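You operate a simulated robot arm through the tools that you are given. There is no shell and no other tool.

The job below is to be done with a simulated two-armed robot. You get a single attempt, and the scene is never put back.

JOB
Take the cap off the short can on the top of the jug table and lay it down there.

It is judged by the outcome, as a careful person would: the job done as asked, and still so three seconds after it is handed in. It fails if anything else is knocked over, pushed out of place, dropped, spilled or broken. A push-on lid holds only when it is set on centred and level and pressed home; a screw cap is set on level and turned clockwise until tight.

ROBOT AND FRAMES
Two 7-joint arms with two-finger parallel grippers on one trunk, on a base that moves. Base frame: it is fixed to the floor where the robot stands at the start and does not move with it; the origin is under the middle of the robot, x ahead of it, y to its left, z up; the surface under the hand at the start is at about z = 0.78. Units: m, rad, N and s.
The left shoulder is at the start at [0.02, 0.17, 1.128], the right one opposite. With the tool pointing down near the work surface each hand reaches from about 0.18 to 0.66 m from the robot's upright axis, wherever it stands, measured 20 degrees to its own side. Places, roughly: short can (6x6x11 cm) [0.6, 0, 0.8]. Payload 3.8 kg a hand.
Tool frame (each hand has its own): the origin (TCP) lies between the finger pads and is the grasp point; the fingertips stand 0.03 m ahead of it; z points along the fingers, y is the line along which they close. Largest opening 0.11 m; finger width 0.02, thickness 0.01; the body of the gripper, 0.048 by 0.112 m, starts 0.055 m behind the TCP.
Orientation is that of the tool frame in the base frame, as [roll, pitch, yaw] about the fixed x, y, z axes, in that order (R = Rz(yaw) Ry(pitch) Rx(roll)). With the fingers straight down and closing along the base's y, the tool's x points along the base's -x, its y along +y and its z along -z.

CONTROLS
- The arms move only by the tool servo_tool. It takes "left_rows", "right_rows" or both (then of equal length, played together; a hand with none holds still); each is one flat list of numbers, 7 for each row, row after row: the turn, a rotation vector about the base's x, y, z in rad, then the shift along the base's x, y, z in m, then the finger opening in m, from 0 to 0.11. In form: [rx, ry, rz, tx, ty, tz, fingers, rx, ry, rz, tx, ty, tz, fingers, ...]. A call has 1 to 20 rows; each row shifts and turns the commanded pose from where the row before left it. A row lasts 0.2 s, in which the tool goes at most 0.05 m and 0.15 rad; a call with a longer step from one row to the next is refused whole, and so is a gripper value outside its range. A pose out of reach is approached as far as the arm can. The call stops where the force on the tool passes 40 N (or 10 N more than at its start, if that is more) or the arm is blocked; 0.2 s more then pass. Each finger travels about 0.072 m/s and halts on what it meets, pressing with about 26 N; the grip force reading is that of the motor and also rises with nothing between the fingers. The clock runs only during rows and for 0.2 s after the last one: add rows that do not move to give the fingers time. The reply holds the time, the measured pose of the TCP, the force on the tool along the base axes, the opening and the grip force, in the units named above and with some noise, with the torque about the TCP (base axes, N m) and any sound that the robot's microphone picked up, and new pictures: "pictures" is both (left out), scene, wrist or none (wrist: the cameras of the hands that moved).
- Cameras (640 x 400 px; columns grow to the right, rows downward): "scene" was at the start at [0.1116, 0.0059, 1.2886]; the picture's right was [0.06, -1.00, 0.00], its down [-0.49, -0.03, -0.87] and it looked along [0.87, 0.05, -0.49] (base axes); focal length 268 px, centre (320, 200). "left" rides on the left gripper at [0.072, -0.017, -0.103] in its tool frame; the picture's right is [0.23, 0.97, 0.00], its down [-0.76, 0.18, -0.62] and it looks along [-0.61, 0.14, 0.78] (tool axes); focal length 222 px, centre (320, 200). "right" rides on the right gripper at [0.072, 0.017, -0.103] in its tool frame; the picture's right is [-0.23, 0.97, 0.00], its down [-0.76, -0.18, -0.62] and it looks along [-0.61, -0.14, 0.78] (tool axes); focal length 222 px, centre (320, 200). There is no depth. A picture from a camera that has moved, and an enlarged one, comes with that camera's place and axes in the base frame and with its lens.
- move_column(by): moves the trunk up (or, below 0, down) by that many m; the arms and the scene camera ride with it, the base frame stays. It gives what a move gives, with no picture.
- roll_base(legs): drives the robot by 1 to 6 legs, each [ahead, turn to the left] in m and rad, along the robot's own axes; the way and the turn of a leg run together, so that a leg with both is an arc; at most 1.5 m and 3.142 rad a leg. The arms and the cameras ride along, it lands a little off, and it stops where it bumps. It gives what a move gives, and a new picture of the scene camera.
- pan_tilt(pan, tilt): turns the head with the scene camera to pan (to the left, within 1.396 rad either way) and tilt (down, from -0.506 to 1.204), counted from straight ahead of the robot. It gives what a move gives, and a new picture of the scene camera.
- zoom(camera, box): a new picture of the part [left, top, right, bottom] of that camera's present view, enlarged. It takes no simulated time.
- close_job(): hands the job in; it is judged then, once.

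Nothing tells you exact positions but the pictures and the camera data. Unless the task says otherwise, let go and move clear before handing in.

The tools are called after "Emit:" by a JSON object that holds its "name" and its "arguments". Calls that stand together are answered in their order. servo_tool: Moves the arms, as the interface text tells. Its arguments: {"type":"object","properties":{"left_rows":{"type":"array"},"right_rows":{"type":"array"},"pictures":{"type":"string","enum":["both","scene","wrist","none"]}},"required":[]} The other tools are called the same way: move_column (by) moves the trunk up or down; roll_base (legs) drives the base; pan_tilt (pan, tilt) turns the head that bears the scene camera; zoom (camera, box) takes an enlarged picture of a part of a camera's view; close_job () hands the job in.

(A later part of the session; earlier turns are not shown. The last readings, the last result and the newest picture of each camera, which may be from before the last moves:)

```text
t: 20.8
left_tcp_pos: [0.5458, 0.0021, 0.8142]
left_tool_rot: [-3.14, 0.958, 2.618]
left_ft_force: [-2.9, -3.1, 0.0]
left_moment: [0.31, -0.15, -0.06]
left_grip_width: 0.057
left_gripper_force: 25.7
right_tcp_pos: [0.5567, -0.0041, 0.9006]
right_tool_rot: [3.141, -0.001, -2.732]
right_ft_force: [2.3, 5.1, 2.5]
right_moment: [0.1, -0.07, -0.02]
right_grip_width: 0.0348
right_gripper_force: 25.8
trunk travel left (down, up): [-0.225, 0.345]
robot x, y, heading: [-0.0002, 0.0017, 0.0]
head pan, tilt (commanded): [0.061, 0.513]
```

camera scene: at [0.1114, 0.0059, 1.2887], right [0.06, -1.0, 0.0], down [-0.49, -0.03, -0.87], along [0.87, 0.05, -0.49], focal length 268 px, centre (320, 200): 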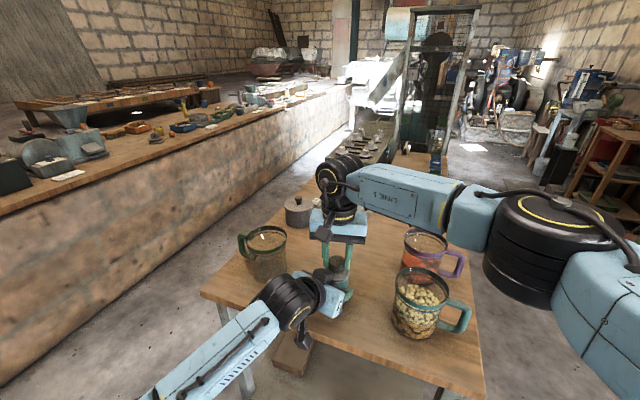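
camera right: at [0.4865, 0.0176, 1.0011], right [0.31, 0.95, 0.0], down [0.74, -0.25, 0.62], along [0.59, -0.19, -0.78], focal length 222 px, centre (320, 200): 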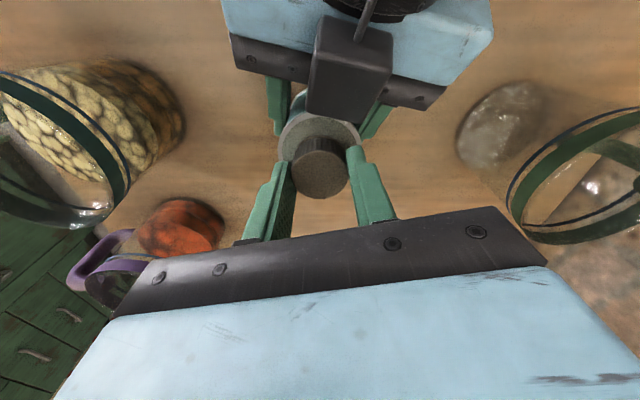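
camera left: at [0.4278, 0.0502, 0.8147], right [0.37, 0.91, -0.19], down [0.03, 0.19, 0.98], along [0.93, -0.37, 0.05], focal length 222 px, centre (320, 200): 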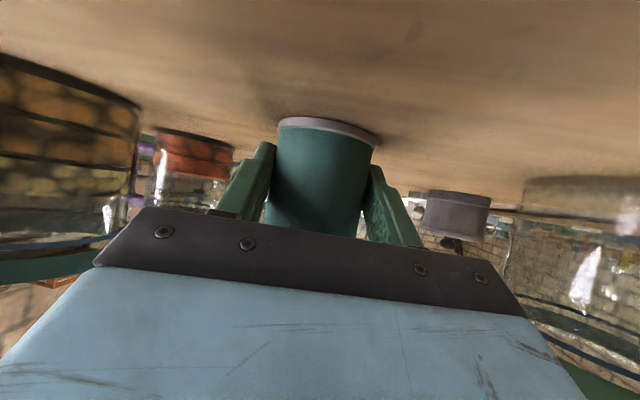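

The torque is still low and the cap keeps rising. I'll open slightly, wind back 1.65 rad and regrip.

Emit:
{"name": "servo_tool", "arguments": {"right_rows": [0, 0, 0, 0.0003, 0.0006, 0, 0.05, 0, 0, 0, 0, 0, 0, 0.05, 0, 0, -0.15, 0, 0, 0, 0.05, 0, 0, -0.15, 0, 0, 0, 0.05, 0, 0, -0.15, 0, 0, 0, 0.05, 0, 0, -0.15, 0, 0, 0, 0.05, 0, 0, -0.15, 0, 0, 0, 0.05, 0, 0, -0.15, 0, 0, 0, 0.05, 0, 0, -0.15, 0, 0, 0, 0.05, 0, 0, -0.15, 0, 0, 0, 0.05, 0, 0, -0.15, 0, 0, 0, 0.05, 0, 0, -0.15, 0, 0, 0, 0.05, 0, 0, -0.15, 0, 0, 0, 0.05, 0, 0, 0, 0, 0, 0, 0.05], "pictures": "both"}}

Emit:
{"name": "zoom", "arguments": {"camera": "right", "box": [220, 90, 440, 260]}}

Emit:
{"name": "zoom", "arguments": {"camera": "scene", "box": [290, 220, 390, 310]}}

```text
t: 23.8
left_tcp_pos: [0.5464, 0.0015, 0.8141]
left_tool_rot: [-3.141, 0.958, 2.618]
left_ft_force: [0.4, -0.7, 1.0]
left_moment: [0.05, -0.07, 0.0]
left_grip_width: 0.0566
left_gripper_force: 26.5
right_tcp_pos: [0.5571, -0.0044, 0.8983]
right_tool_rot: [3.141, -0.001, 1.9]
right_ft_force: [-0.2, -0.8, -0.1]
right_moment: [-0.03, -0.01, 0.0]
right_grip_width: 0.05
right_gripper_force: 0.0
trunk travel left (down, up): [-0.225, 0.345]
robot x, y, heading: [0.0004, -0.0018, -0.002]
head pan, tilt (commanded): [0.061, 0.513]
camera scene: at [0.1116, 0.0059, 1.2886], right [0.06, -1.0, 0.0], down [-0.49, -0.03, -0.87], along [0.87, 0.05, -0.49], focal length 268 px, centre (320, 200)
camera right: at [0.5503, 0.0685, 1.0013], right [1.0, 0.1, 0.0], down [0.08, -0.78, 0.62], along [0.06, -0.62, -0.78], focal length 222 px, centre (320, 200)
```

scene: 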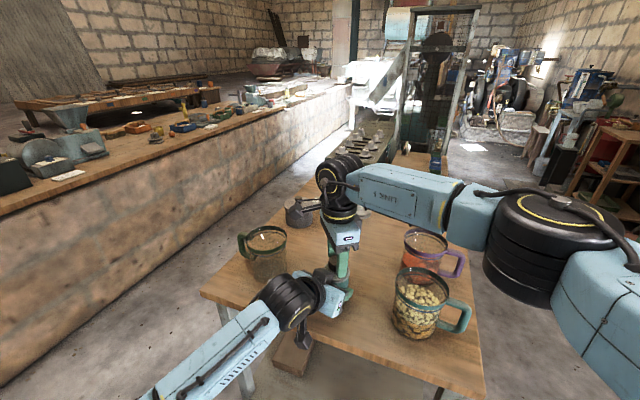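
right: 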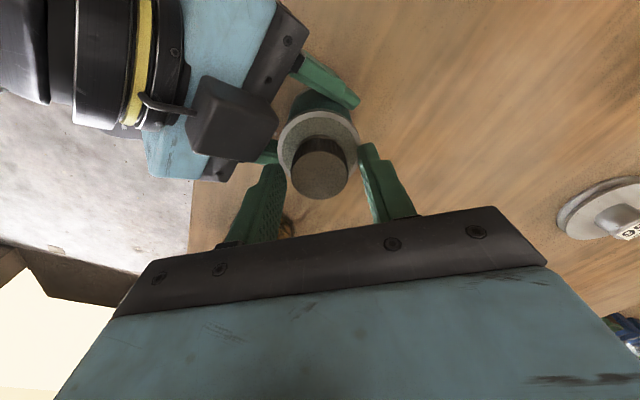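

```text
2.35 times, centred on (330, 175) of right
camera zoom: at [0.5503, 0.0685, 1.0013], right [1.0, 0.1, 0.0], down [0.08, -0.78, 0.62], along [0.06, -0.62, -0.78], focal length 523 px, centre (296, 259)
```

zoom: 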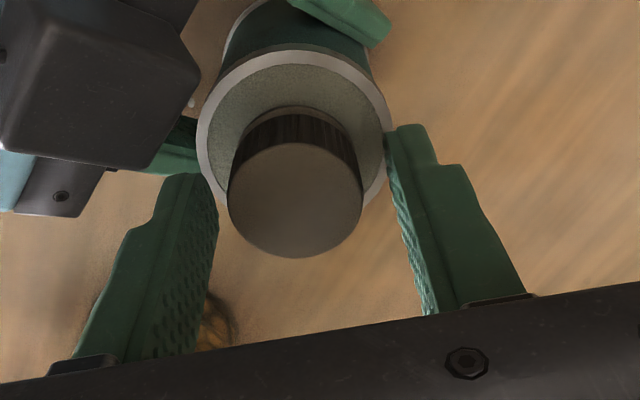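

```text
4.44 times, centred on (340, 265) of scene
camera zoom: at [0.1116, 0.0059, 1.2886], right [0.06, -1.0, 0.0], down [-0.49, -0.03, -0.87], along [0.87, 0.05, -0.49], focal length 1189 px, centre (231, -89)
```

zoom: 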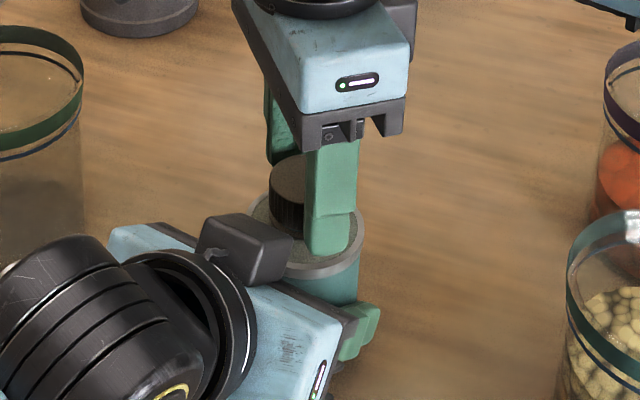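

The fingers are centred on the cap again. I'll regrip and make a second full counter-clockwise stroke.

Emit:
{"name": "servo_tool", "arguments": {"right_rows": [0, 0, 0, 0, 0, 0, 0.042, 0, 0, 0, 0, 0, 0, 0.036, 0, 0, 0, 0, 0, 0, 0.03, 0, 0, 0, 0, 0, 0, 0.022, 0, 0, 0, 0, 0, 0, 0.02, 0, 0, 0.118, 0, 0, 7e-05, 0.02, 0, 0, 0.118, 0, 0, 7e-05, 0.02, 0, 0, 0.118, 0, 0, 7e-05, 0.02, 0, 0, 0.118, 0, 0, 7e-05, 0.02, 0, 0, 0.118, 0, 0, 7e-05, 0.02, 0, 0, 0.118, 0, 0, 7e-05, 0.02, 0, 0, 0.118, 0, 0, 7e-05, 0.02, 0, 0, 0.118, 0, 0, 7e-05, 0.02, 0, 0, 0.118, 0, 0, 7e-05, 0.02, 0, 0, 0.118, 0, 0, 7e-05, 0.02, 0, 0, 0.118, 0, 0, 7e-05, 0.02, 0, 0, 0.118, 0, 0, 7e-05, 0.02, 0, 0, 0.118, 0, 0, 7e-05, 0.02, 0, 0, 0.118, 0, 0, 7e-05, 0.02, 0, 0, 0, 0, 0, 0, 0.02], "pictures": "both"}}

Emit:
{"name": "zoom", "arguments": {"camera": "right", "box": [220, 90, 440, 260]}}

Emit:
{"name": "zoom", "arguments": {"camera": "scene", "box": [290, 220, 390, 310]}}

```text
t: 28.0
left_tcp_pos: [0.5466, 0.0018, 0.8145]
left_tool_rot: [3.141, 0.958, 2.617]
left_ft_force: [-3.6, 2.2, 1.0]
left_moment: [-0.06, -0.24, 0.0]
left_grip_width: 0.0569
left_gripper_force: 26.1
right_tcp_pos: [0.5562, -0.0036, 0.9009]
right_tool_rot: [-3.141, 0.001, -2.728]
right_ft_force: [4.7, -1.0, -1.5]
right_moment: [-0.04, -0.17, 0.05]
right_grip_width: 0.0358
right_gripper_force: 26.0
trunk travel left (down, up): [-0.225, 0.345]
robot x, y, heading: [0.0008, -0.0028, 0.0]
head pan, tilt (commanded): [0.061, 0.513]
camera scene: at [0.1116, 0.0059, 1.2886], right [0.06, -1.0, 0.0], down [-0.49, -0.03, -0.87], along [0.87, 0.05, -0.49], focal length 268 px, centre (320, 200)
camera right: at [0.4841, -0.0189, 1.0027], right [-0.18, 0.98, 0.0], down [0.77, 0.14, 0.62], along [0.61, 0.11, -0.78], focal length 222 px, centre (320, 200)
```

scene: 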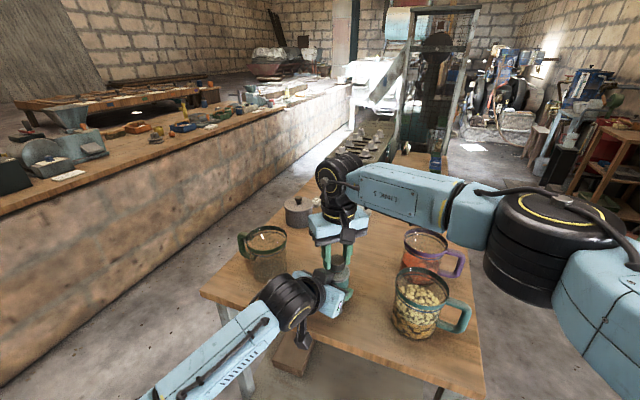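
right: 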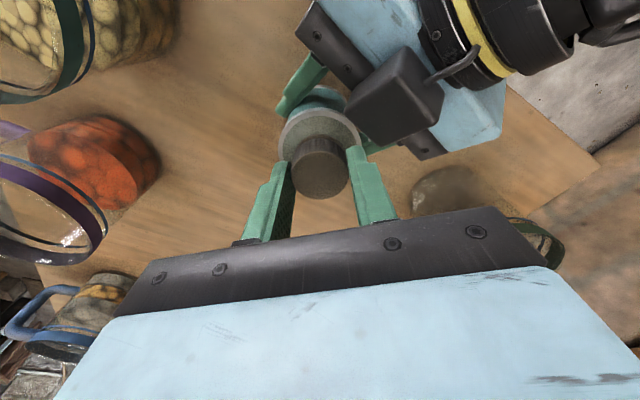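

```text
2.35 times, centred on (330, 175) of right
camera zoom: at [0.4841, -0.0189, 1.0027], right [-0.18, 0.98, 0.0], down [0.77, 0.14, 0.62], along [0.61, 0.11, -0.78], focal length 523 px, centre (296, 259)
```

zoom: 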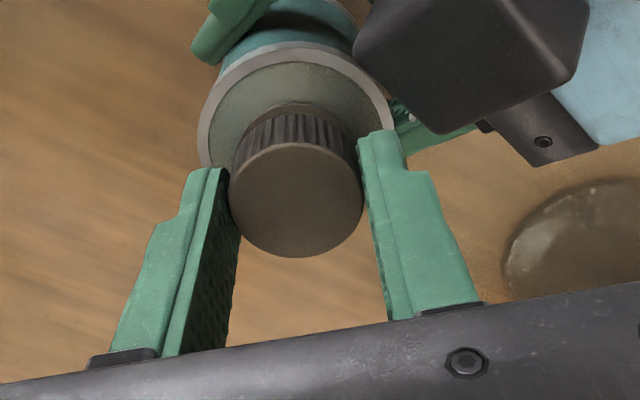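

```text
4.44 times, centred on (340, 265) of scene
camera zoom: at [0.1116, 0.0059, 1.2886], right [0.06, -1.0, 0.0], down [-0.49, -0.03, -0.87], along [0.87, 0.05, -0.49], focal length 1189 px, centre (231, -89)
```

zoom: 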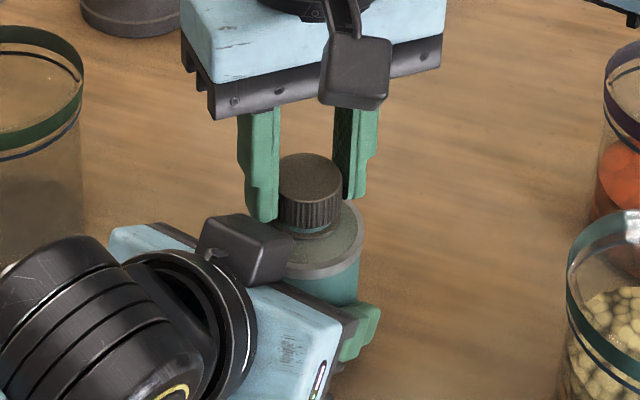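

The cap has visibly risen, with a teal neck showing beneath it. I'll open, wind back and do another stroke.

Emit:
{"name": "servo_tool", "arguments": {"right_rows": [0, 0, 0, 0.0005, 0, 0, 0.05, 0, 0, 0, 0, 0, 0, 0.05, 0, 0, -0.15, 0, 0, 0, 0.05, 0, 0, -0.15, 0, 0, 0, 0.05, 0, 0, -0.15, 0, 0, 0, 0.05, 0, 0, -0.15, 0, 0, 0, 0.05, 0, 0, -0.15, 0, 0, 0, 0.05, 0, 0, -0.15, 0, 0, 0, 0.05, 0, 0, -0.15, 0, 0, 0, 0.05, 0, 0, -0.15, 0, 0, 0, 0.05, 0, 0, -0.15, 0, 0, 0, 0.05, 0, 0, -0.15, 0, 0, 0, 0.05, 0, 0, -0.15, 0, 0, 0, 0.05, 0, 0, 0, 0, 0, 0, 0.05], "pictures": "none"}}

Emit:
{"name": "zoom", "arguments": {"camera": "right", "box": [220, 90, 440, 260]}}

Emit:
{"name": "zoom", "arguments": {"camera": "scene", "box": [290, 220, 390, 310]}}

```text
t: 31.0
left_tcp_pos: [0.547, 0.0012, 0.8141]
left_tool_rot: [3.141, 0.958, 2.618]
left_ft_force: [0.3, -0.6, 1.6]
left_moment: [-0.01, 0.04, 0.01]
left_grip_width: 0.0567
left_gripper_force: 25.7
right_tcp_pos: [0.5567, -0.0031, 0.9004]
right_tool_rot: [3.14, 0.001, 1.902]
right_ft_force: [0.3, 0.4, -0.7]
right_moment: [-0.02, -0.03, 0.01]
right_grip_width: 0.05
right_gripper_force: 0.0
trunk travel left (down, up): [-0.225, 0.345]
robot x, y, heading: [0.0016, 0.0, -0.0]
head pan, tilt (commanded): [0.061, 0.513]
```

```text
2.35 times, centred on (330, 175) of right
camera zoom: at [0.5508, 0.0686, 1.0029], right [0.99, 0.1, 0.0], down [0.08, -0.78, 0.62], along [0.06, -0.62, -0.78], focal length 523 px, centre (296, 259)
```

zoom: 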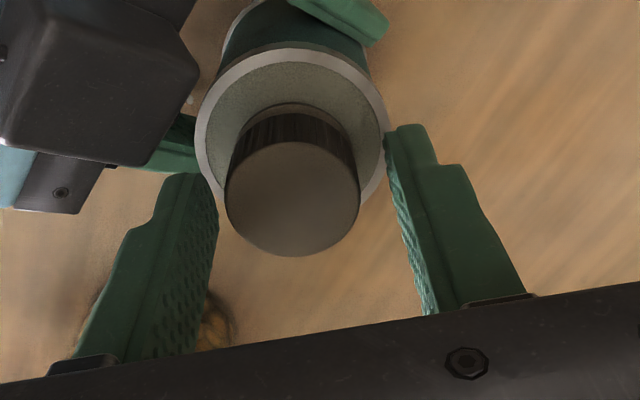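

```text
4.44 times, centred on (340, 265) of scene
camera zoom: at [0.1117, 0.0059, 1.2886], right [0.06, -1.0, 0.0], down [-0.49, -0.03, -0.87], along [0.87, 0.05, -0.49], focal length 1189 px, centre (231, -89)
```

zoom: 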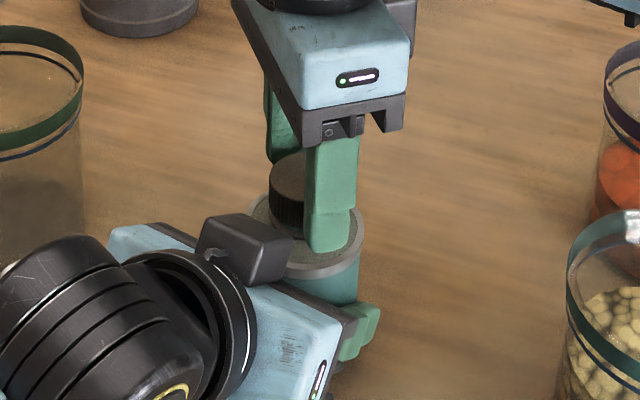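

The cap is still in place and centred, so this is the third stroke.

Emit:
{"name": "servo_tool", "arguments": {"right_rows": [0, 0, 0, -0.0005, 0, 0, 0.042, 0, 0, 0, 0, 0, 0, 0.036, 0, 0, 0, 0, 0, 0, 0.03, 0, 0, 0, 0, 0, 0, 0.022, 0, 0, 0, 0, 0, 0, 0.02, 0, 0, 0.118, 0, 0, 7e-05, 0.02, 0, 0, 0.118, 0, 0, 7e-05, 0.02, 0, 0, 0.118, 0, 0, 7e-05, 0.02, 0, 0, 0.118, 0, 0, 7e-05, 0.02, 0, 0, 0.118, 0, 0, 7e-05, 0.02, 0, 0, 0.118, 0, 0, 7e-05, 0.02, 0, 0, 0.118, 0, 0, 7e-05, 0.02, 0, 0, 0.118, 0, 0, 7e-05, 0.02, 0, 0, 0.118, 0, 0, 7e-05, 0.02, 0, 0, 0.118, 0, 0, 7e-05, 0.02, 0, 0, 0.118, 0, 0, 7e-05, 0.02, 0, 0, 0.118, 0, 0, 7e-05, 0.02, 0, 0, 0.118, 0, 0, 7e-05, 0.02, 0, 0, 0.118, 0, 0, 7e-05, 0.02, 0, 0, 0, 0, 0, 0, 0.02], "pictures": "none"}}

Emit:
{"name": "zoom", "arguments": {"camera": "right", "box": [220, 90, 440, 260]}}

Emit:
{"name": "zoom", "arguments": {"camera": "scene", "box": [310, 240, 370, 300]}}

```text
t: 35.2
left_tcp_pos: [0.5462, 0.0019, 0.8148]
left_tool_rot: [-3.141, 0.958, 2.617]
left_ft_force: [0.0, 0.2, 0.6]
left_moment: [0.0, -0.03, 0.02]
left_grip_width: 0.0567
left_gripper_force: 25.6
right_tcp_pos: [0.5573, -0.0036, 0.9024]
right_tool_rot: [3.141, 0.001, -2.725]
right_ft_force: [-0.2, 0.8, -0.5]
right_moment: [0.01, 0.03, -0.01]
right_grip_width: 0.0347
right_gripper_force: 25.9
trunk travel left (down, up): [-0.225, 0.345]
robot x, y, heading: [0.0031, -0.0001, -0.004]
head pan, tilt (commanded): [0.061, 0.513]
```

```text
2.35 times, centred on (330, 175) of right
camera zoom: at [0.4846, -0.0189, 1.0041], right [-0.19, 0.98, 0.0], down [0.77, 0.14, 0.62], along [0.61, 0.12, -0.78], focal length 523 px, centre (296, 259)
```

zoom: 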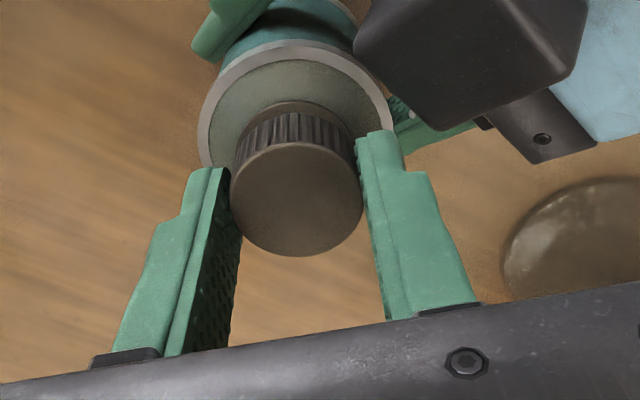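

```text
6.67 times, centred on (340, 270) of scene
camera zoom: at [0.1116, 0.006, 1.2886], right [0.06, -1.0, 0.0], down [-0.49, -0.03, -0.87], along [0.87, 0.05, -0.49], focal length 1784 px, centre (187, -267)
```

zoom: 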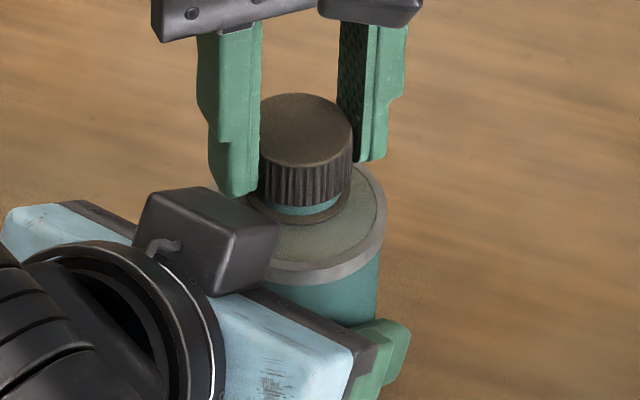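

All loads have dropped to nearly zero and the neck shows below the cap, so it is probably free. I'll test with a small 2 mm lift.

Emit:
{"name": "servo_tool", "arguments": {"right_rows": [0, 0, 0, 0, 0, 0.001, 0.02, 0, 0, 0, 0, 0, 0.001, 0.02, 0, 0, 0, 0, 0, 0, 0.02], "pictures": "none"}}

Emit:
{"name": "zoom", "arguments": {"camera": "scene", "box": [310, 240, 370, 300]}}

```text
t: 36.0
left_tcp_pos: [0.5466, 0.0025, 0.8139]
left_tool_rot: [3.141, 0.958, 2.619]
left_ft_force: [0.3, -0.6, 0.0]
left_moment: [0.04, -0.09, 0.01]
left_grip_width: 0.0566
left_gripper_force: 26.3
right_tcp_pos: [0.5569, -0.0032, 0.9038]
right_tool_rot: [-3.141, 0.001, -2.729]
right_ft_force: [0.0, 0.3, 0.0]
right_moment: [0.05, -0.02, 0.01]
right_grip_width: 0.0346
right_gripper_force: 25.6
trunk travel left (down, up): [-0.225, 0.345]
robot x, y, heading: [0.0009, 0.0041, -0.004]
head pan, tilt (commanded): [0.061, 0.513]
```

```text
6.67 times, centred on (340, 270) of scene
camera zoom: at [0.1116, 0.006, 1.2886], right [0.06, -1.0, 0.0], down [-0.49, -0.03, -0.87], along [0.87, 0.05, -0.49], focal length 1784 px, centre (187, -267)
```

zoom: 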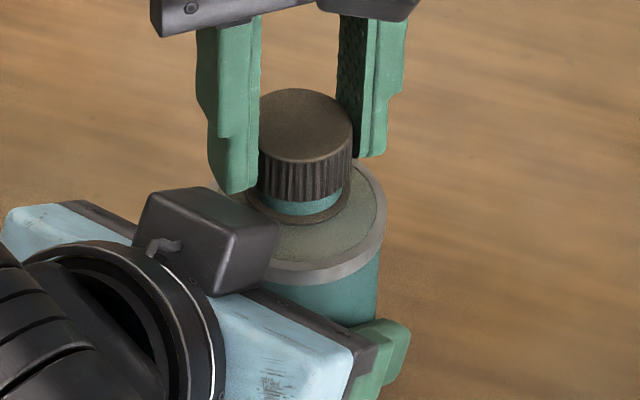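

The cap lifts freely with no load, so it is off the thread. I'll lift it clear.

Emit:
{"name": "servo_tool", "arguments": {"right_rows": [0, 0, 0, 0, 0, 0.003, 0.02, 0, 0, 0, 0, 0, 0.004, 0.02, 0, 0, 0, 0, 0, 0.005, 0.02, 0, 0, 0, 0, 0, 0.006, 0.02, 0, 0, 0, 0, 0, 0.008, 0.02, 0, 0, 0, 0, 0, 0.01, 0.02, 0, 0, 0, 0, 0, 0.012, 0.02, 0, 0, 0, 0, 0, 0.012, 0.02, 0, 0, 0, 0, 0, 0.012, 0.02, 0, 0, 0, 0, 0, 0, 0.02], "pictures": "both"}}

Emit:
{"name": "zoom", "arguments": {"camera": "scene", "box": [260, 200, 420, 320]}}

```text
t: 38.2
left_tcp_pos: [0.5467, 0.0012, 0.8146]
left_tool_rot: [-3.141, 0.958, 2.618]
left_ft_force: [-0.5, -0.9, 0.6]
left_moment: [0.03, -0.02, -0.01]
left_grip_width: 0.0567
left_gripper_force: 26.0
right_tcp_pos: [0.5577, -0.0035, 0.9757]
right_tool_rot: [-3.141, 0.001, -2.73]
right_ft_force: [0.4, -0.2, 0.5]
right_moment: [0.0, 0.01, 0.0]
right_grip_width: 0.0344
right_gripper_force: 25.9
trunk travel left (down, up): [-0.225, 0.345]
robot x, y, heading: [-0.003, 0.0013, -0.004]
head pan, tilt (commanded): [0.061, 0.513]
camera scene: at [0.1116, 0.0059, 1.2886], right [0.06, -1.0, 0.0], down [-0.49, -0.03, -0.87], along [0.87, 0.05, -0.49], focal length 268 px, centre (320, 200)
camera right: at [0.4845, -0.0193, 1.0788], right [-0.18, 0.98, 0.0], down [0.77, 0.14, 0.62], along [0.61, 0.11, -0.78], focal length 222 px, centre (320, 200)
```

scene: 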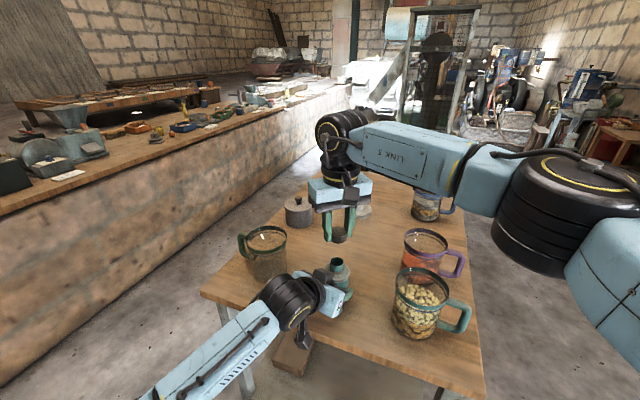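
right: 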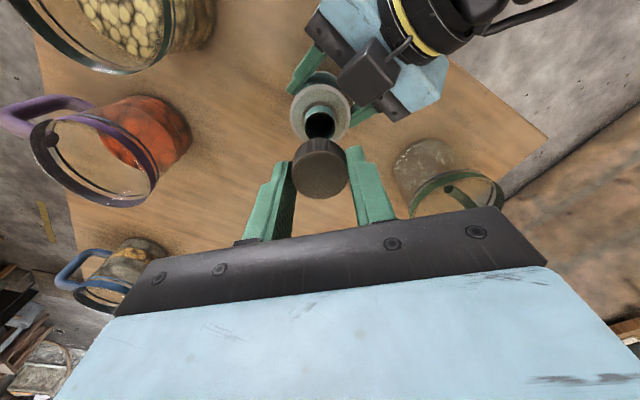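

```text
3.33 times, centred on (340, 260) of scene
camera zoom: at [0.1116, 0.0059, 1.2886], right [0.06, -1.0, 0.0], down [-0.49, -0.03, -0.87], along [0.87, 0.05, -0.49], focal length 892 px, centre (253, 0)
```

zoom: 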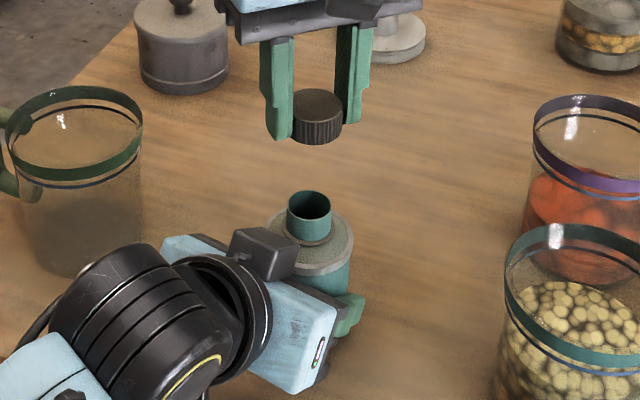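

The cap is off and held by the right hand, and the can is open and steady. I'll carry the cap to a clear spot above (0.63, -0.075), between the can and the jugs.

Emit:
{"name": "servo_tool", "arguments": {"right_rows": [0, 0, -0.068, 0.0121, -0.0119, 0, 0.02, 0, 0, -0.068, 0.0121, -0.0119, 0, 0.02, 0, 0, -0.068, 0.0121, -0.0119, 0, 0.02, 0, 0, -0.068, 0.0121, -0.0119, 0, 0.02, 0, 0, -0.068, 0.0121, -0.0119, 0, 0.02, 0, 0, -0.068, 0.0121, -0.0119, 0, 0.02, 0, 0, 0, 0, 0, 0, 0.02], "pictures": "both"}}

Emit:
{"name": "zoom", "arguments": {"camera": "scene", "box": [260, 180, 480, 345]}}

```text
t: 39.8
left_tcp_pos: [0.546, 0.0017, 0.8154]
left_tool_rot: [3.141, 0.958, 2.618]
left_ft_force: [-0.7, -0.2, 0.5]
left_moment: [0.0, -0.05, 0.01]
left_grip_width: 0.0567
left_gripper_force: 26.1
right_tcp_pos: [0.6192, -0.0755, 0.9756]
right_tool_rot: [3.141, 0.0, -3.137]
right_ft_force: [-0.6, 0.1, -0.7]
right_moment: [0.02, -0.02, 0.0]
right_grip_width: 0.0343
right_gripper_force: 25.6
right hand out of reach, approached as far as the arm can: row 6
trunk travel left (down, up): [-0.225, 0.345]
robot x, y, heading: [0.0013, 0.0016, -0.002]
head pan, tilt (commanded): [0.061, 0.513]
camera scene: at [0.1116, 0.0058, 1.2886], right [0.06, -1.0, 0.0], down [-0.49, -0.03, -0.87], along [0.87, 0.05, -0.49], focal length 268 px, centre (320, 200)
camera right: at [0.5471, -0.0596, 1.0786], right [0.22, 0.97, 0.0], down [0.76, -0.17, 0.62], along [0.61, -0.14, -0.78], focal length 222 px, centre (320, 200)
```

scene: 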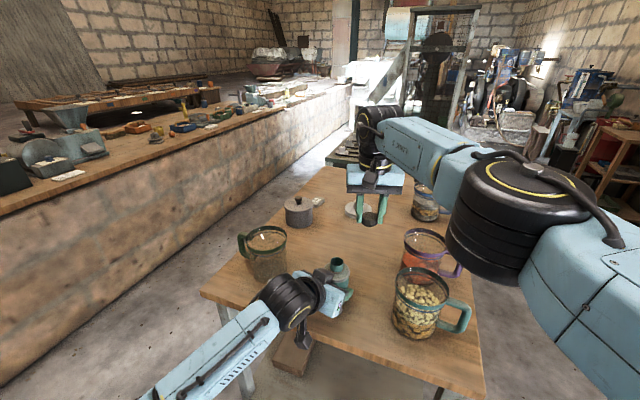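
right: 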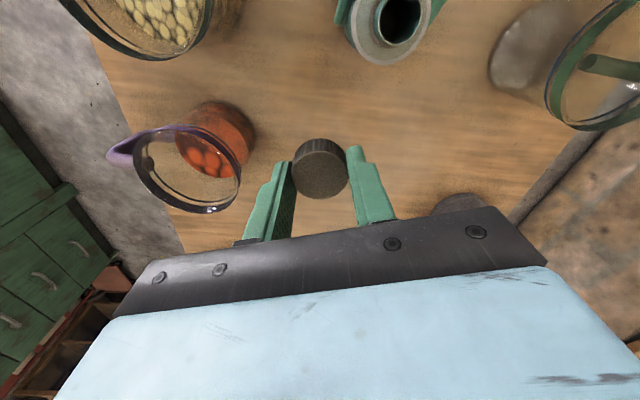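

```text
2.42 times, centred on (370, 262) of scene
camera zoom: at [0.1116, 0.0058, 1.2886], right [0.06, -1.0, 0.0], down [-0.49, -0.03, -0.87], along [0.87, 0.05, -0.49], focal length 648 px, centre (199, 48)
```

zoom: 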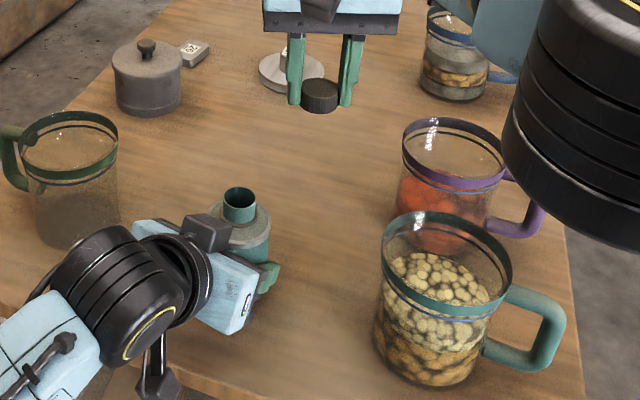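

The right arm reached its limit at x≈0.62, so I'll place the cap slightly nearer, at about (0.605, -0.09). First I'll release the can with the left hand and back out along its approach line.

Emit:
{"name": "servo_tool", "arguments": {"left_rows": [0, 0, 0, 0, 0, 0, 0.066, 0, 0, 0, 0, 0, 0, 0.08, 0, 0, 0, 0, 0, 0, 0.095, 0, 0, 0, 0, 0, 0, 0.1, 0, 0, 0, -0.0053, 0.0031, 0.0043, 0.1, 0, 0, 0, -0.0106, 0.0062, 0.0086, 0.1, 0, 0, 0, -0.0106, 0.0062, 0.0086, 0.1, 0, 0, 0, -0.0106, 0.0062, 0.0086, 0.1, 0, 0, 0, -0.0106, 0.0062, 0.0086, 0.1, 0, 0, 0, -0.0106, 0.0062, 0.0086, 0.1, 0, 0, 0, -0.0106, 0.0062, 0.0086, 0.1, 0, 0, 0, -0.0106, 0.0062, 0.0086, 0.1, 0, 0, 0, -0.0106, 0.0062, 0.0086, 0.1, 0, 0, 0, -0.0106, 0.0062, 0.0086, 0.1, 0, 0, 0, -0.0106, 0.0062, 0.0086, 0.1, 0, 0, 0, 0, 0, 0, 0.1], "pictures": "both"}}

Emit:
{"name": "zoom", "arguments": {"camera": "scene", "box": [260, 180, 480, 345]}}

```text
t: 43.2
left_tcp_pos: [0.435, 0.0678, 0.9034]
left_tool_rot: [3.141, 0.957, 2.619]
left_ft_force: [0.0, 0.5, 0.7]
left_moment: [0.0, 0.0, 0.01]
left_grip_width: 0.0999
left_gripper_force: 0.0
right_tcp_pos: [0.6202, -0.0747, 0.9758]
right_tool_rot: [-3.141, 0.001, -3.136]
right_ft_force: [-0.1, -0.4, 0.5]
right_moment: [0.0, 0.02, 0.02]
right_grip_width: 0.0346
right_gripper_force: 25.7
trunk travel left (down, up): [-0.225, 0.345]
robot x, y, heading: [-0.0003, 0.0006, 0.001]
head pan, tilt (commanded): [0.061, 0.513]
camera scene: at [0.1117, 0.0059, 1.2886], right [0.06, -1.0, 0.0], down [-0.49, -0.03, -0.87], along [0.87, 0.05, -0.49], focal length 268 px, centre (320, 200)
camera left: at [0.3163, 0.1157, 0.9044], right [0.37, 0.91, -0.19], down [0.03, 0.19, 0.98], along [0.93, -0.37, 0.05], focal length 222 px, centre (320, 200)
```

scene: 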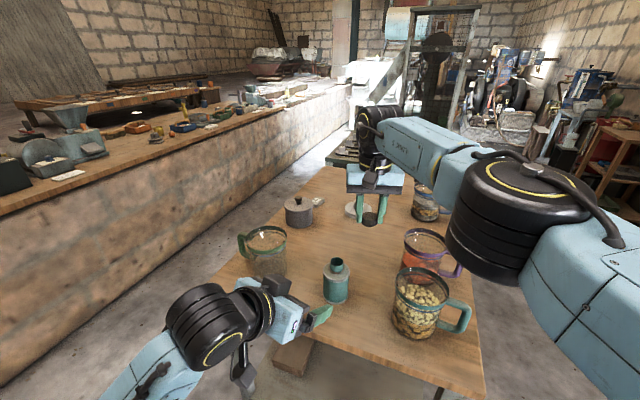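
left: 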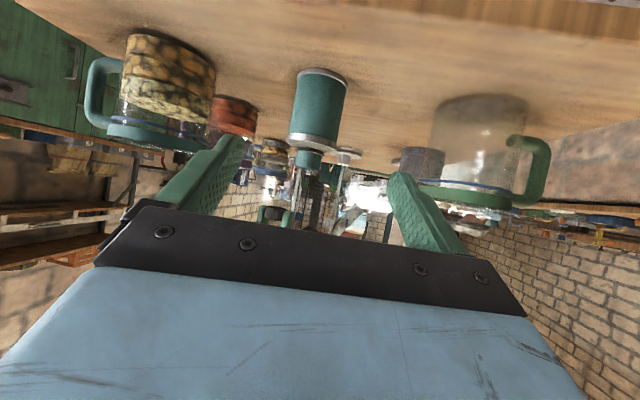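

```text
2.42 times, centred on (370, 262) of scene
camera zoom: at [0.1117, 0.0059, 1.2886], right [0.06, -1.0, 0.0], down [-0.49, -0.03, -0.87], along [0.87, 0.05, -0.49], focal length 648 px, centre (199, 48)
```

zoom: 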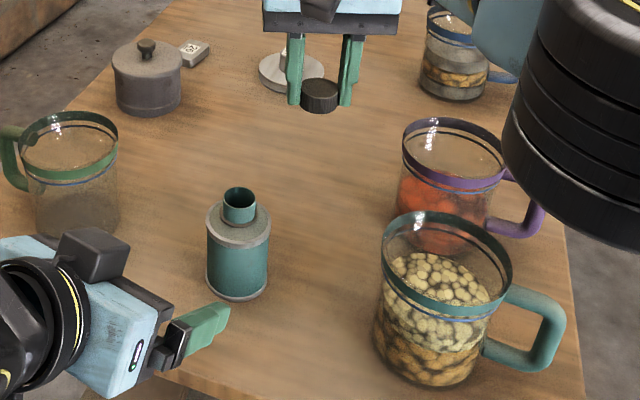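

The left hand is out and the can stands upright without its cap. Now I'll shift the right hand to the placing spot and lower partway.

Emit:
{"name": "servo_tool", "arguments": {"right_rows": [0, 0, 0, -0.007, -0.005, 0, 0.02, 0, 0, 0, -0.007, -0.005, 0, 0.02, 0, 0, 0, -0.006, -0.005, -0.005, 0.02, 0, 0, 0, 0, 0, -0.02, 0.02, 0, 0, 0, 0, 0, -0.02, 0.02, 0, 0, 0, 0, 0, -0.02, 0.02, 0, 0, 0, 0, 0, -0.02, 0.02, 0, 0, 0, 0, 0, 0, 0.02], "pictures": "both"}}

Emit:
{"name": "zoom", "arguments": {"camera": "scene", "box": [280, 180, 480, 345]}}

```text
t: 45.0
left_tcp_pos: [0.4354, 0.0664, 0.9043]
left_tool_rot: [-3.14, 0.959, 2.617]
left_ft_force: [0.6, -0.7, -0.1]
left_moment: [-0.01, -0.02, 0.01]
left_grip_width: 0.1003
left_gripper_force: 0.0
right_tcp_pos: [0.5997, -0.0896, 0.8913]
right_tool_rot: [3.141, 0.001, -3.135]
right_ft_force: [0.0, 0.0, -0.3]
right_moment: [-0.03, -0.03, 0.0]
right_grip_width: 0.0348
right_gripper_force: 26.1
trunk travel left (down, up): [-0.225, 0.345]
robot x, y, heading: [0.0008, 0.0021, -0.0]
head pan, tilt (commanded): [0.061, 0.513]
camera scene: at [0.1116, 0.0059, 1.2886], right [0.06, -1.0, 0.0], down [-0.49, -0.03, -0.87], along [0.87, 0.05, -0.49], focal length 268 px, centre (320, 200)
camera right: at [0.5272, -0.0751, 0.9935], right [0.22, 0.98, 0.0], down [0.76, -0.17, 0.62], along [0.61, -0.14, -0.78], focal length 222 px, centre (320, 200)
```

scene: 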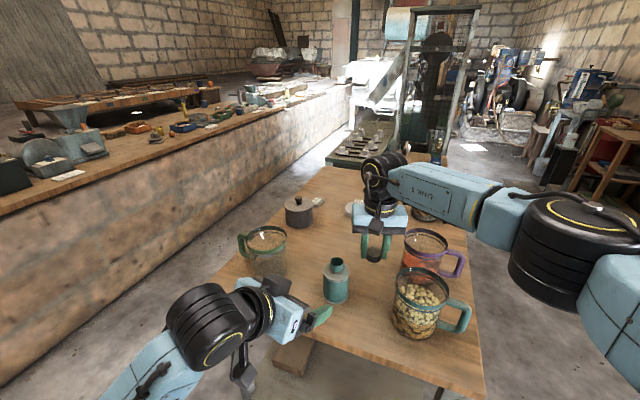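
right: 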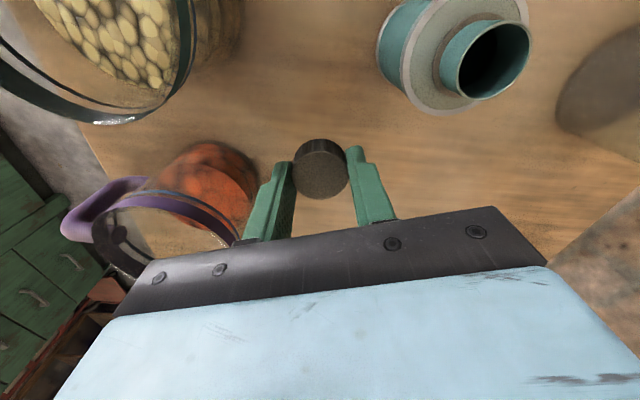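

```text
2.42 times, centred on (380, 262) of scene
camera zoom: at [0.1116, 0.0059, 1.2886], right [0.06, -1.0, 0.0], down [-0.49, -0.03, -0.87], along [0.87, 0.05, -0.49], focal length 648 px, centre (174, 48)
```

zoom: 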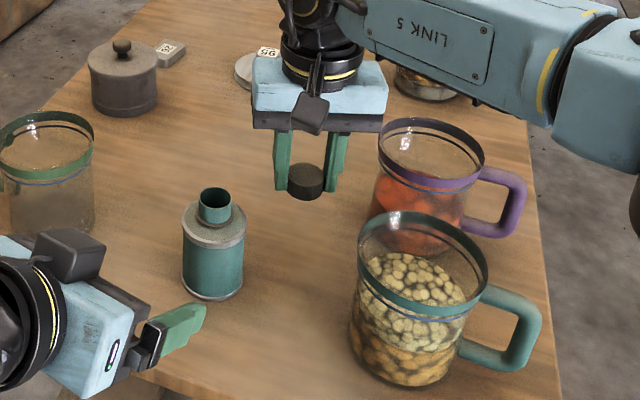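

The path down is clear, with about 3 cm to the jugs and 1–2 cm to the can's shoulder. I'll lower until just above the table.

Emit:
{"name": "servo_tool", "arguments": {"right_rows": [0, 0, 0, 0.002, 0.001, -0.014, 0.02, 0, 0, 0, 0, 0, -0.014, 0.02, 0, 0, 0, 0, 0, -0.014, 0.02, 0, 0, 0, 0, 0, -0.014, 0.02, 0, 0, 0, 0, 0, -0.012, 0.02, 0, 0, 0, 0, 0, 0, 0.02], "pictures": "both"}}

Emit:
{"name": "zoom", "arguments": {"camera": "scene", "box": [320, 200, 440, 300]}}

```text
t: 46.4
left_tcp_pos: [0.4352, 0.0672, 0.9045]
left_tool_rot: [-3.141, 0.958, 2.618]
left_ft_force: [-0.7, -0.2, -0.1]
left_moment: [-0.04, 0.02, 0.01]
left_grip_width: 0.1001
left_gripper_force: 0.0
right_tcp_pos: [0.6, -0.0875, 0.8241]
right_tool_rot: [-3.141, -0.001, -3.136]
right_ft_force: [0.7, -0.2, -0.7]
right_moment: [-0.01, 0.0, 0.03]
right_grip_width: 0.0348
right_gripper_force: 26.5
trunk travel left (down, up): [-0.225, 0.345]
robot x, y, heading: [0.0027, -0.0013, -0.006]
head pan, tilt (commanded): [0.061, 0.513]
camera scene: at [0.1116, 0.0059, 1.2886], right [0.06, -1.0, 0.0], down [-0.49, -0.03, -0.87], along [0.87, 0.05, -0.49], focal length 268 px, centre (320, 200)
camera right: at [0.5281, -0.073, 0.9259], right [0.22, 0.98, 0.0], down [0.76, -0.17, 0.62], along [0.61, -0.14, -0.78], focal length 222 px, centre (320, 200)
```

scene: 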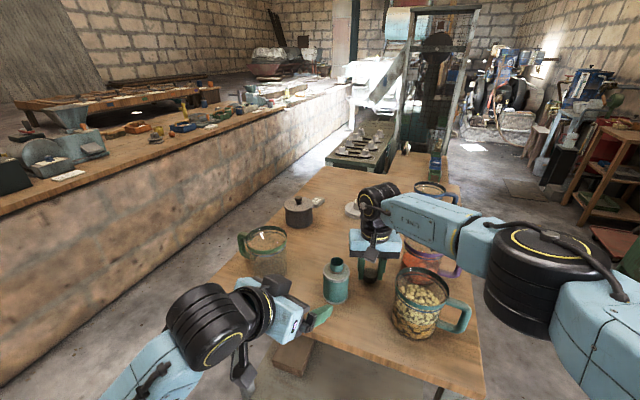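
right: 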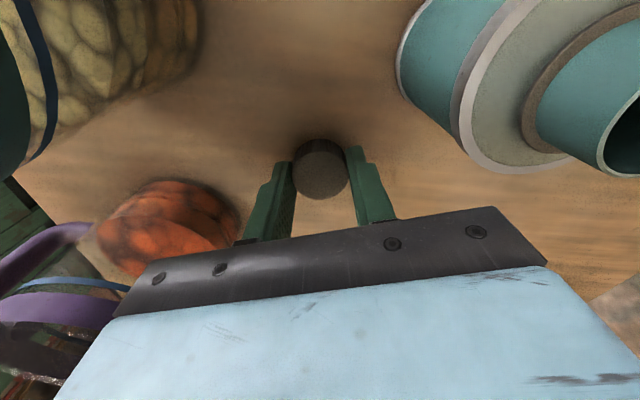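

```text
4.00 times, centred on (380, 250) of scene
camera zoom: at [0.1116, 0.0059, 1.2886], right [0.06, -1.0, 0.0], down [-0.49, -0.03, -0.87], along [0.87, 0.05, -0.49], focal length 1070 px, centre (80, 0)
```

zoom: 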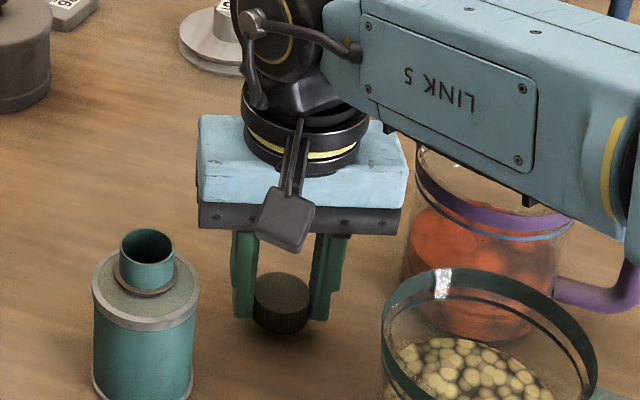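

The cap is about 1.5 cm above the table. I'll now go down in small steps and check the force after each for contact.

Emit:
{"name": "servo_tool", "arguments": {"right_rows": [0, 0, 0, 0, 0, -0.003, 0.02, 0, 0, 0, 0, 0, -0.003, 0.02, 0, 0, 0, 0, 0, -0.002, 0.02, 0, 0, 0, 0, 0, 0, 0.02], "pictures": "none"}}

Emit:
{"name": "servo_tool", "arguments": {"right_rows": [0, 0, 0, 0, 0, -0.0015, 0.02, 0, 0, 0, 0, 0, 0, 0.02], "pictures": "none"}}

Emit:
{"name": "zoom", "arguments": {"camera": "scene", "box": [340, 230, 400, 290]}}

```text
t: 47.4
left_tcp_pos: [0.4353, 0.0675, 0.9035]
left_tool_rot: [3.14, 0.958, 2.619]
left_ft_force: [0.5, 0.1, 1.0]
left_moment: [0.04, 0.01, -0.01]
left_grip_width: 0.0998
left_gripper_force: 0.1
right_tcp_pos: [0.6014, -0.0898, 0.8146]
right_tool_rot: [-3.141, -0.001, -3.134]
right_ft_force: [0.0, -0.1, 0.1]
right_moment: [0.02, 0.02, -0.03]
right_grip_width: 0.0343
right_gripper_force: 25.6
trunk travel left (down, up): [-0.225, 0.345]
robot x, y, heading: [0.0017, 0.0008, -0.002]
head pan, tilt (commanded): [0.061, 0.513]
```

```text
t: 48.0
left_tcp_pos: [0.4348, 0.0677, 0.9052]
left_tool_rot: [-3.141, 0.958, 2.618]
left_ft_force: [-1.1, -0.3, -0.5]
left_moment: [0.0, 0.01, 0.05]
left_grip_width: 0.1001
left_gripper_force: 0.1
right_tcp_pos: [0.5992, -0.0896, 0.8151]
right_tool_rot: [3.14, 0.001, -3.135]
right_ft_force: [-0.8, -0.6, -0.2]
right_moment: [0.03, 0.04, -0.02]
right_grip_width: 0.0343
right_gripper_force: 25.5
trunk travel left (down, up): [-0.225, 0.345]
robot x, y, heading: [-0.0044, -0.0001, 0.0]
head pan, tilt (commanded): [0.061, 0.513]
```

```text
6.67 times, centred on (370, 260) of scene
camera zoom: at [0.1116, 0.0059, 1.2886], right [0.06, -1.0, 0.0], down [-0.49, -0.03, -0.87], along [0.87, 0.05, -0.49], focal length 1784 px, centre (-13, -200)
```

zoom: 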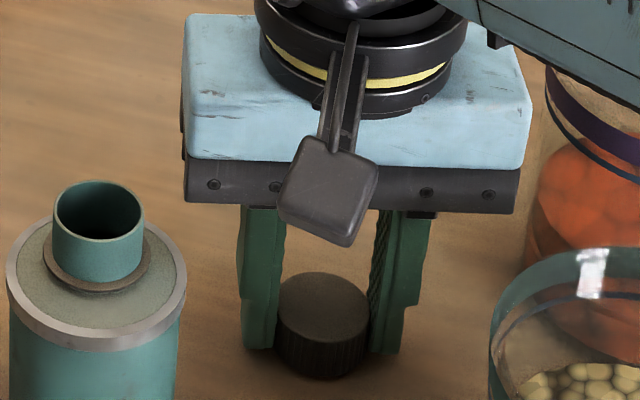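

There's no contact yet, so I'm continuing down in 1–1.5 mm steps.

Emit:
{"name": "servo_tool", "arguments": {"right_rows": [0, 0, 0, 0, 0, -0.0015, 0.02, 0, 0, 0, 0, 0, 0, 0.02], "pictures": "none"}}

Emit:
{"name": "servo_tool", "arguments": {"right_rows": [0, 0, 0, 0, 0, -0.0015, 0.02, 0, 0, 0, 0, 0, 0, 0.02], "pictures": "none"}}

```text
t: 48.6
left_tcp_pos: [0.4344, 0.0666, 0.9034]
left_tool_rot: [-3.141, 0.959, 2.617]
left_ft_force: [0.1, 0.5, -0.2]
left_moment: [0.04, 0.02, 0.01]
left_grip_width: 0.0998
left_gripper_force: 0.1
right_tcp_pos: [0.6005, -0.0899, 0.8119]
right_tool_rot: [-3.141, 0.001, -3.136]
right_ft_force: [-0.3, 1.0, 0.0]
right_moment: [0.01, 0.01, 0.0]
right_grip_width: 0.0344
right_gripper_force: 25.9
trunk travel left (down, up): [-0.225, 0.345]
robot x, y, heading: [0.0002, 0.0007, 0.002]
head pan, tilt (commanded): [0.061, 0.513]
```

```text
t: 49.2
left_tcp_pos: [0.4343, 0.0672, 0.9026]
left_tool_rot: [3.141, 0.957, 2.618]
left_ft_force: [0.2, -0.4, 0.2]
left_moment: [0.02, -0.03, 0.0]
left_grip_width: 0.1001
left_gripper_force: 0.0
right_tcp_pos: [0.6013, -0.0876, 0.812]
right_tool_rot: [3.141, 0.0, -3.135]
right_ft_force: [0.7, 0.9, -0.1]
right_moment: [0.02, -0.01, 0.02]
right_grip_width: 0.0345
right_gripper_force: 26.1
trunk travel left (down, up): [-0.225, 0.345]
robot x, y, heading: [-0.0005, -0.0059, -0.002]
head pan, tilt (commanded): [0.061, 0.513]
```

Still no contact. I'll take a couple more 1 mm steps.

Emit:
{"name": "servo_tool", "arguments": {"right_rows": [0, 0, 0, 0, 0, -0.001, 0.02, 0, 0, 0, 0, 0, 0, 0.02], "pictures": "none"}}

Emit:
{"name": "servo_tool", "arguments": {"right_rows": [0, 0, 0, 0, 0, -0.001, 0.02, 0, 0, 0, 0, 0, 0, 0.02], "pictures": "none"}}

Emit:
{"name": "zoom", "arguments": {"camera": "scene", "box": [340, 230, 400, 290]}}

Emit:
{"name": "zoom", "arguments": {"camera": "left", "box": [240, 40, 400, 160]}}

```text
t: 49.8
left_tcp_pos: [0.4345, 0.068, 0.9035]
left_tool_rot: [-3.14, 0.96, 2.617]
left_ft_force: [0.1, 0.0, -0.7]
left_moment: [-0.01, 0.0, 0.01]
left_grip_width: 0.0999
left_gripper_force: 0.1
right_tcp_pos: [0.6008, -0.0889, 0.8099]
right_tool_rot: [3.141, 0.0, -3.137]
right_ft_force: [0.6, 0.6, -0.6]
right_moment: [-0.01, 0.01, 0.01]
right_grip_width: 0.0345
right_gripper_force: 26.2
trunk travel left (down, up): [-0.225, 0.345]
robot x, y, heading: [-0.001, -0.0, -0.001]
head pan, tilt (commanded): [0.061, 0.513]
```

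```text
t: 50.4
left_tcp_pos: [0.4348, 0.0678, 0.9046]
left_tool_rot: [3.141, 0.96, 2.618]
left_ft_force: [-0.5, -1.1, 1.5]
left_moment: [0.01, 0.0, 0.0]
left_grip_width: 0.0998
left_gripper_force: 0.0
right_tcp_pos: [0.6001, -0.0891, 0.8103]
right_tool_rot: [3.141, 0.001, -3.137]
right_ft_force: [1.2, 0.6, 3.3]
right_moment: [-0.04, -0.05, 0.02]
right_grip_width: 0.0348
right_gripper_force: 26.2
trunk travel left (down, up): [-0.225, 0.345]
robot x, y, heading: [0.0003, 0.0025, -0.003]
head pan, tilt (commanded): [0.061, 0.513]
```

```text
6.67 times, centred on (370, 260) of scene
camera zoom: at [0.1113, 0.006, 1.2887], right [0.06, -1.0, 0.0], down [-0.49, -0.03, -0.87], along [0.87, 0.05, -0.49], focal length 1784 px, centre (-13, -200)
```

zoom: 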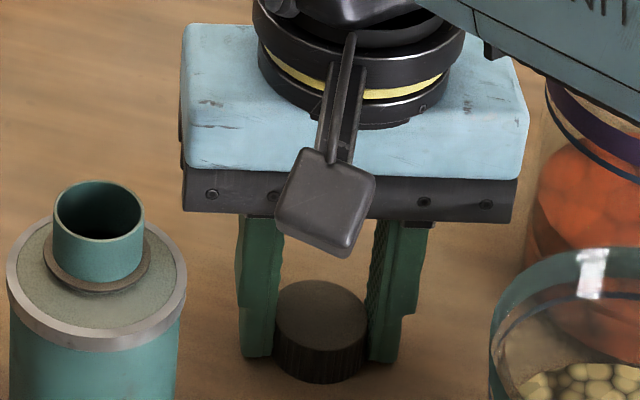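

```text
3.33 times, centred on (320, 100) of left
camera zoom: at [0.3162, 0.1157, 0.9045], right [0.37, 0.91, -0.19], down [0.03, 0.19, 0.98], along [0.93, -0.37, 0.05], focal length 740 px, centre (320, 533)
```

zoom: 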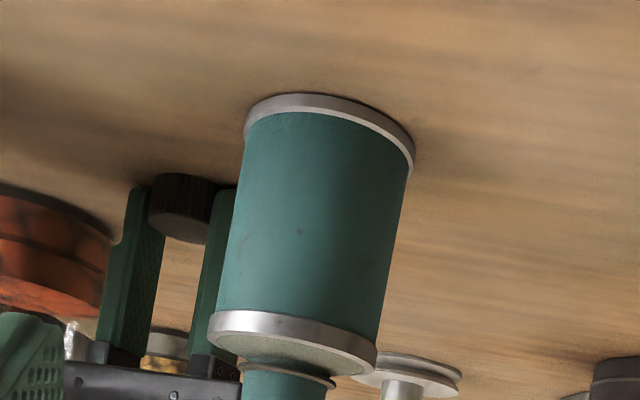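

Contact now: 3.3 N upward, and the left camera also shows the cap resting on the tabletop. I'll open the fingers gently.

Emit:
{"name": "servo_tool", "arguments": {"right_rows": [0, 0, 0, 0, 0, 0, 0.034, 0, 0, 0, 0, 0, 0, 0.038, 0, 0, 0, 0, 0, 0, 0.042, 0, 0, 0, 0, 0, 0, 0.048, 0, 0, 0, 0, 0, 0, 0.054, 0, 0, 0, 0, 0, 0, 0.054], "pictures": "wrist"}}

Emit:
{"name": "zoom", "arguments": {"camera": "scene", "box": [340, 230, 400, 290]}}

```text
t: 51.8
left_tcp_pos: [0.4357, 0.0673, 0.9045]
left_tool_rot: [-3.14, 0.957, 2.616]
left_ft_force: [0.0, 0.0, 0.3]
left_moment: [0.01, -0.02, -0.03]
left_grip_width: 0.1
left_gripper_force: 0.0
right_tcp_pos: [0.6001, -0.0908, 0.809]
right_tool_rot: [-3.141, 0.001, -3.137]
right_ft_force: [-0.2, -6.9, 9.4]
right_moment: [0.06, 0.11, 0.07]
right_grip_width: 0.0504
right_gripper_force: 0.1
trunk travel left (down, up): [-0.225, 0.345]
robot x, y, heading: [-0.0023, 0.0044, 0.004]
head pan, tilt (commanded): [0.061, 0.513]
camera right: at [0.5276, -0.0749, 0.9122], right [0.22, 0.97, 0.0], down [0.76, -0.17, 0.62], along [0.61, -0.14, -0.78], focal length 222 px, centre (320, 200)
```

right: 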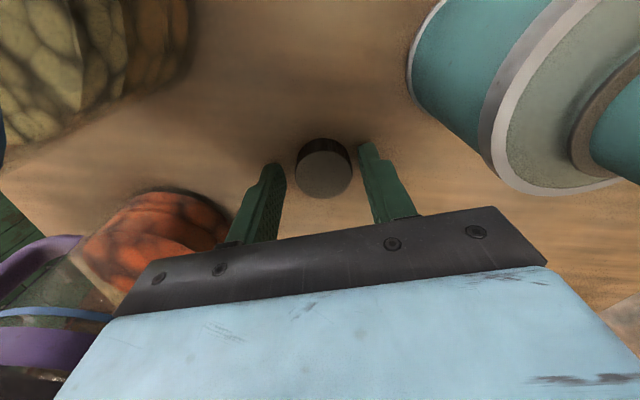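

```text
6.67 times, centred on (370, 260) of scene
camera zoom: at [0.111, 0.0052, 1.2887], right [0.06, -1.0, 0.0], down [-0.49, -0.03, -0.87], along [0.87, 0.05, -0.49], focal length 1784 px, centre (-13, -200)
```

zoom: 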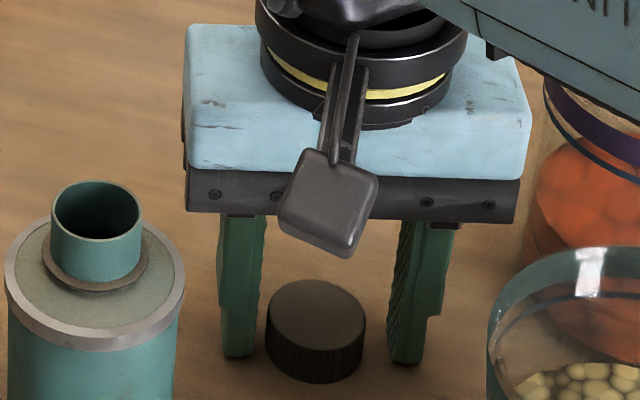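

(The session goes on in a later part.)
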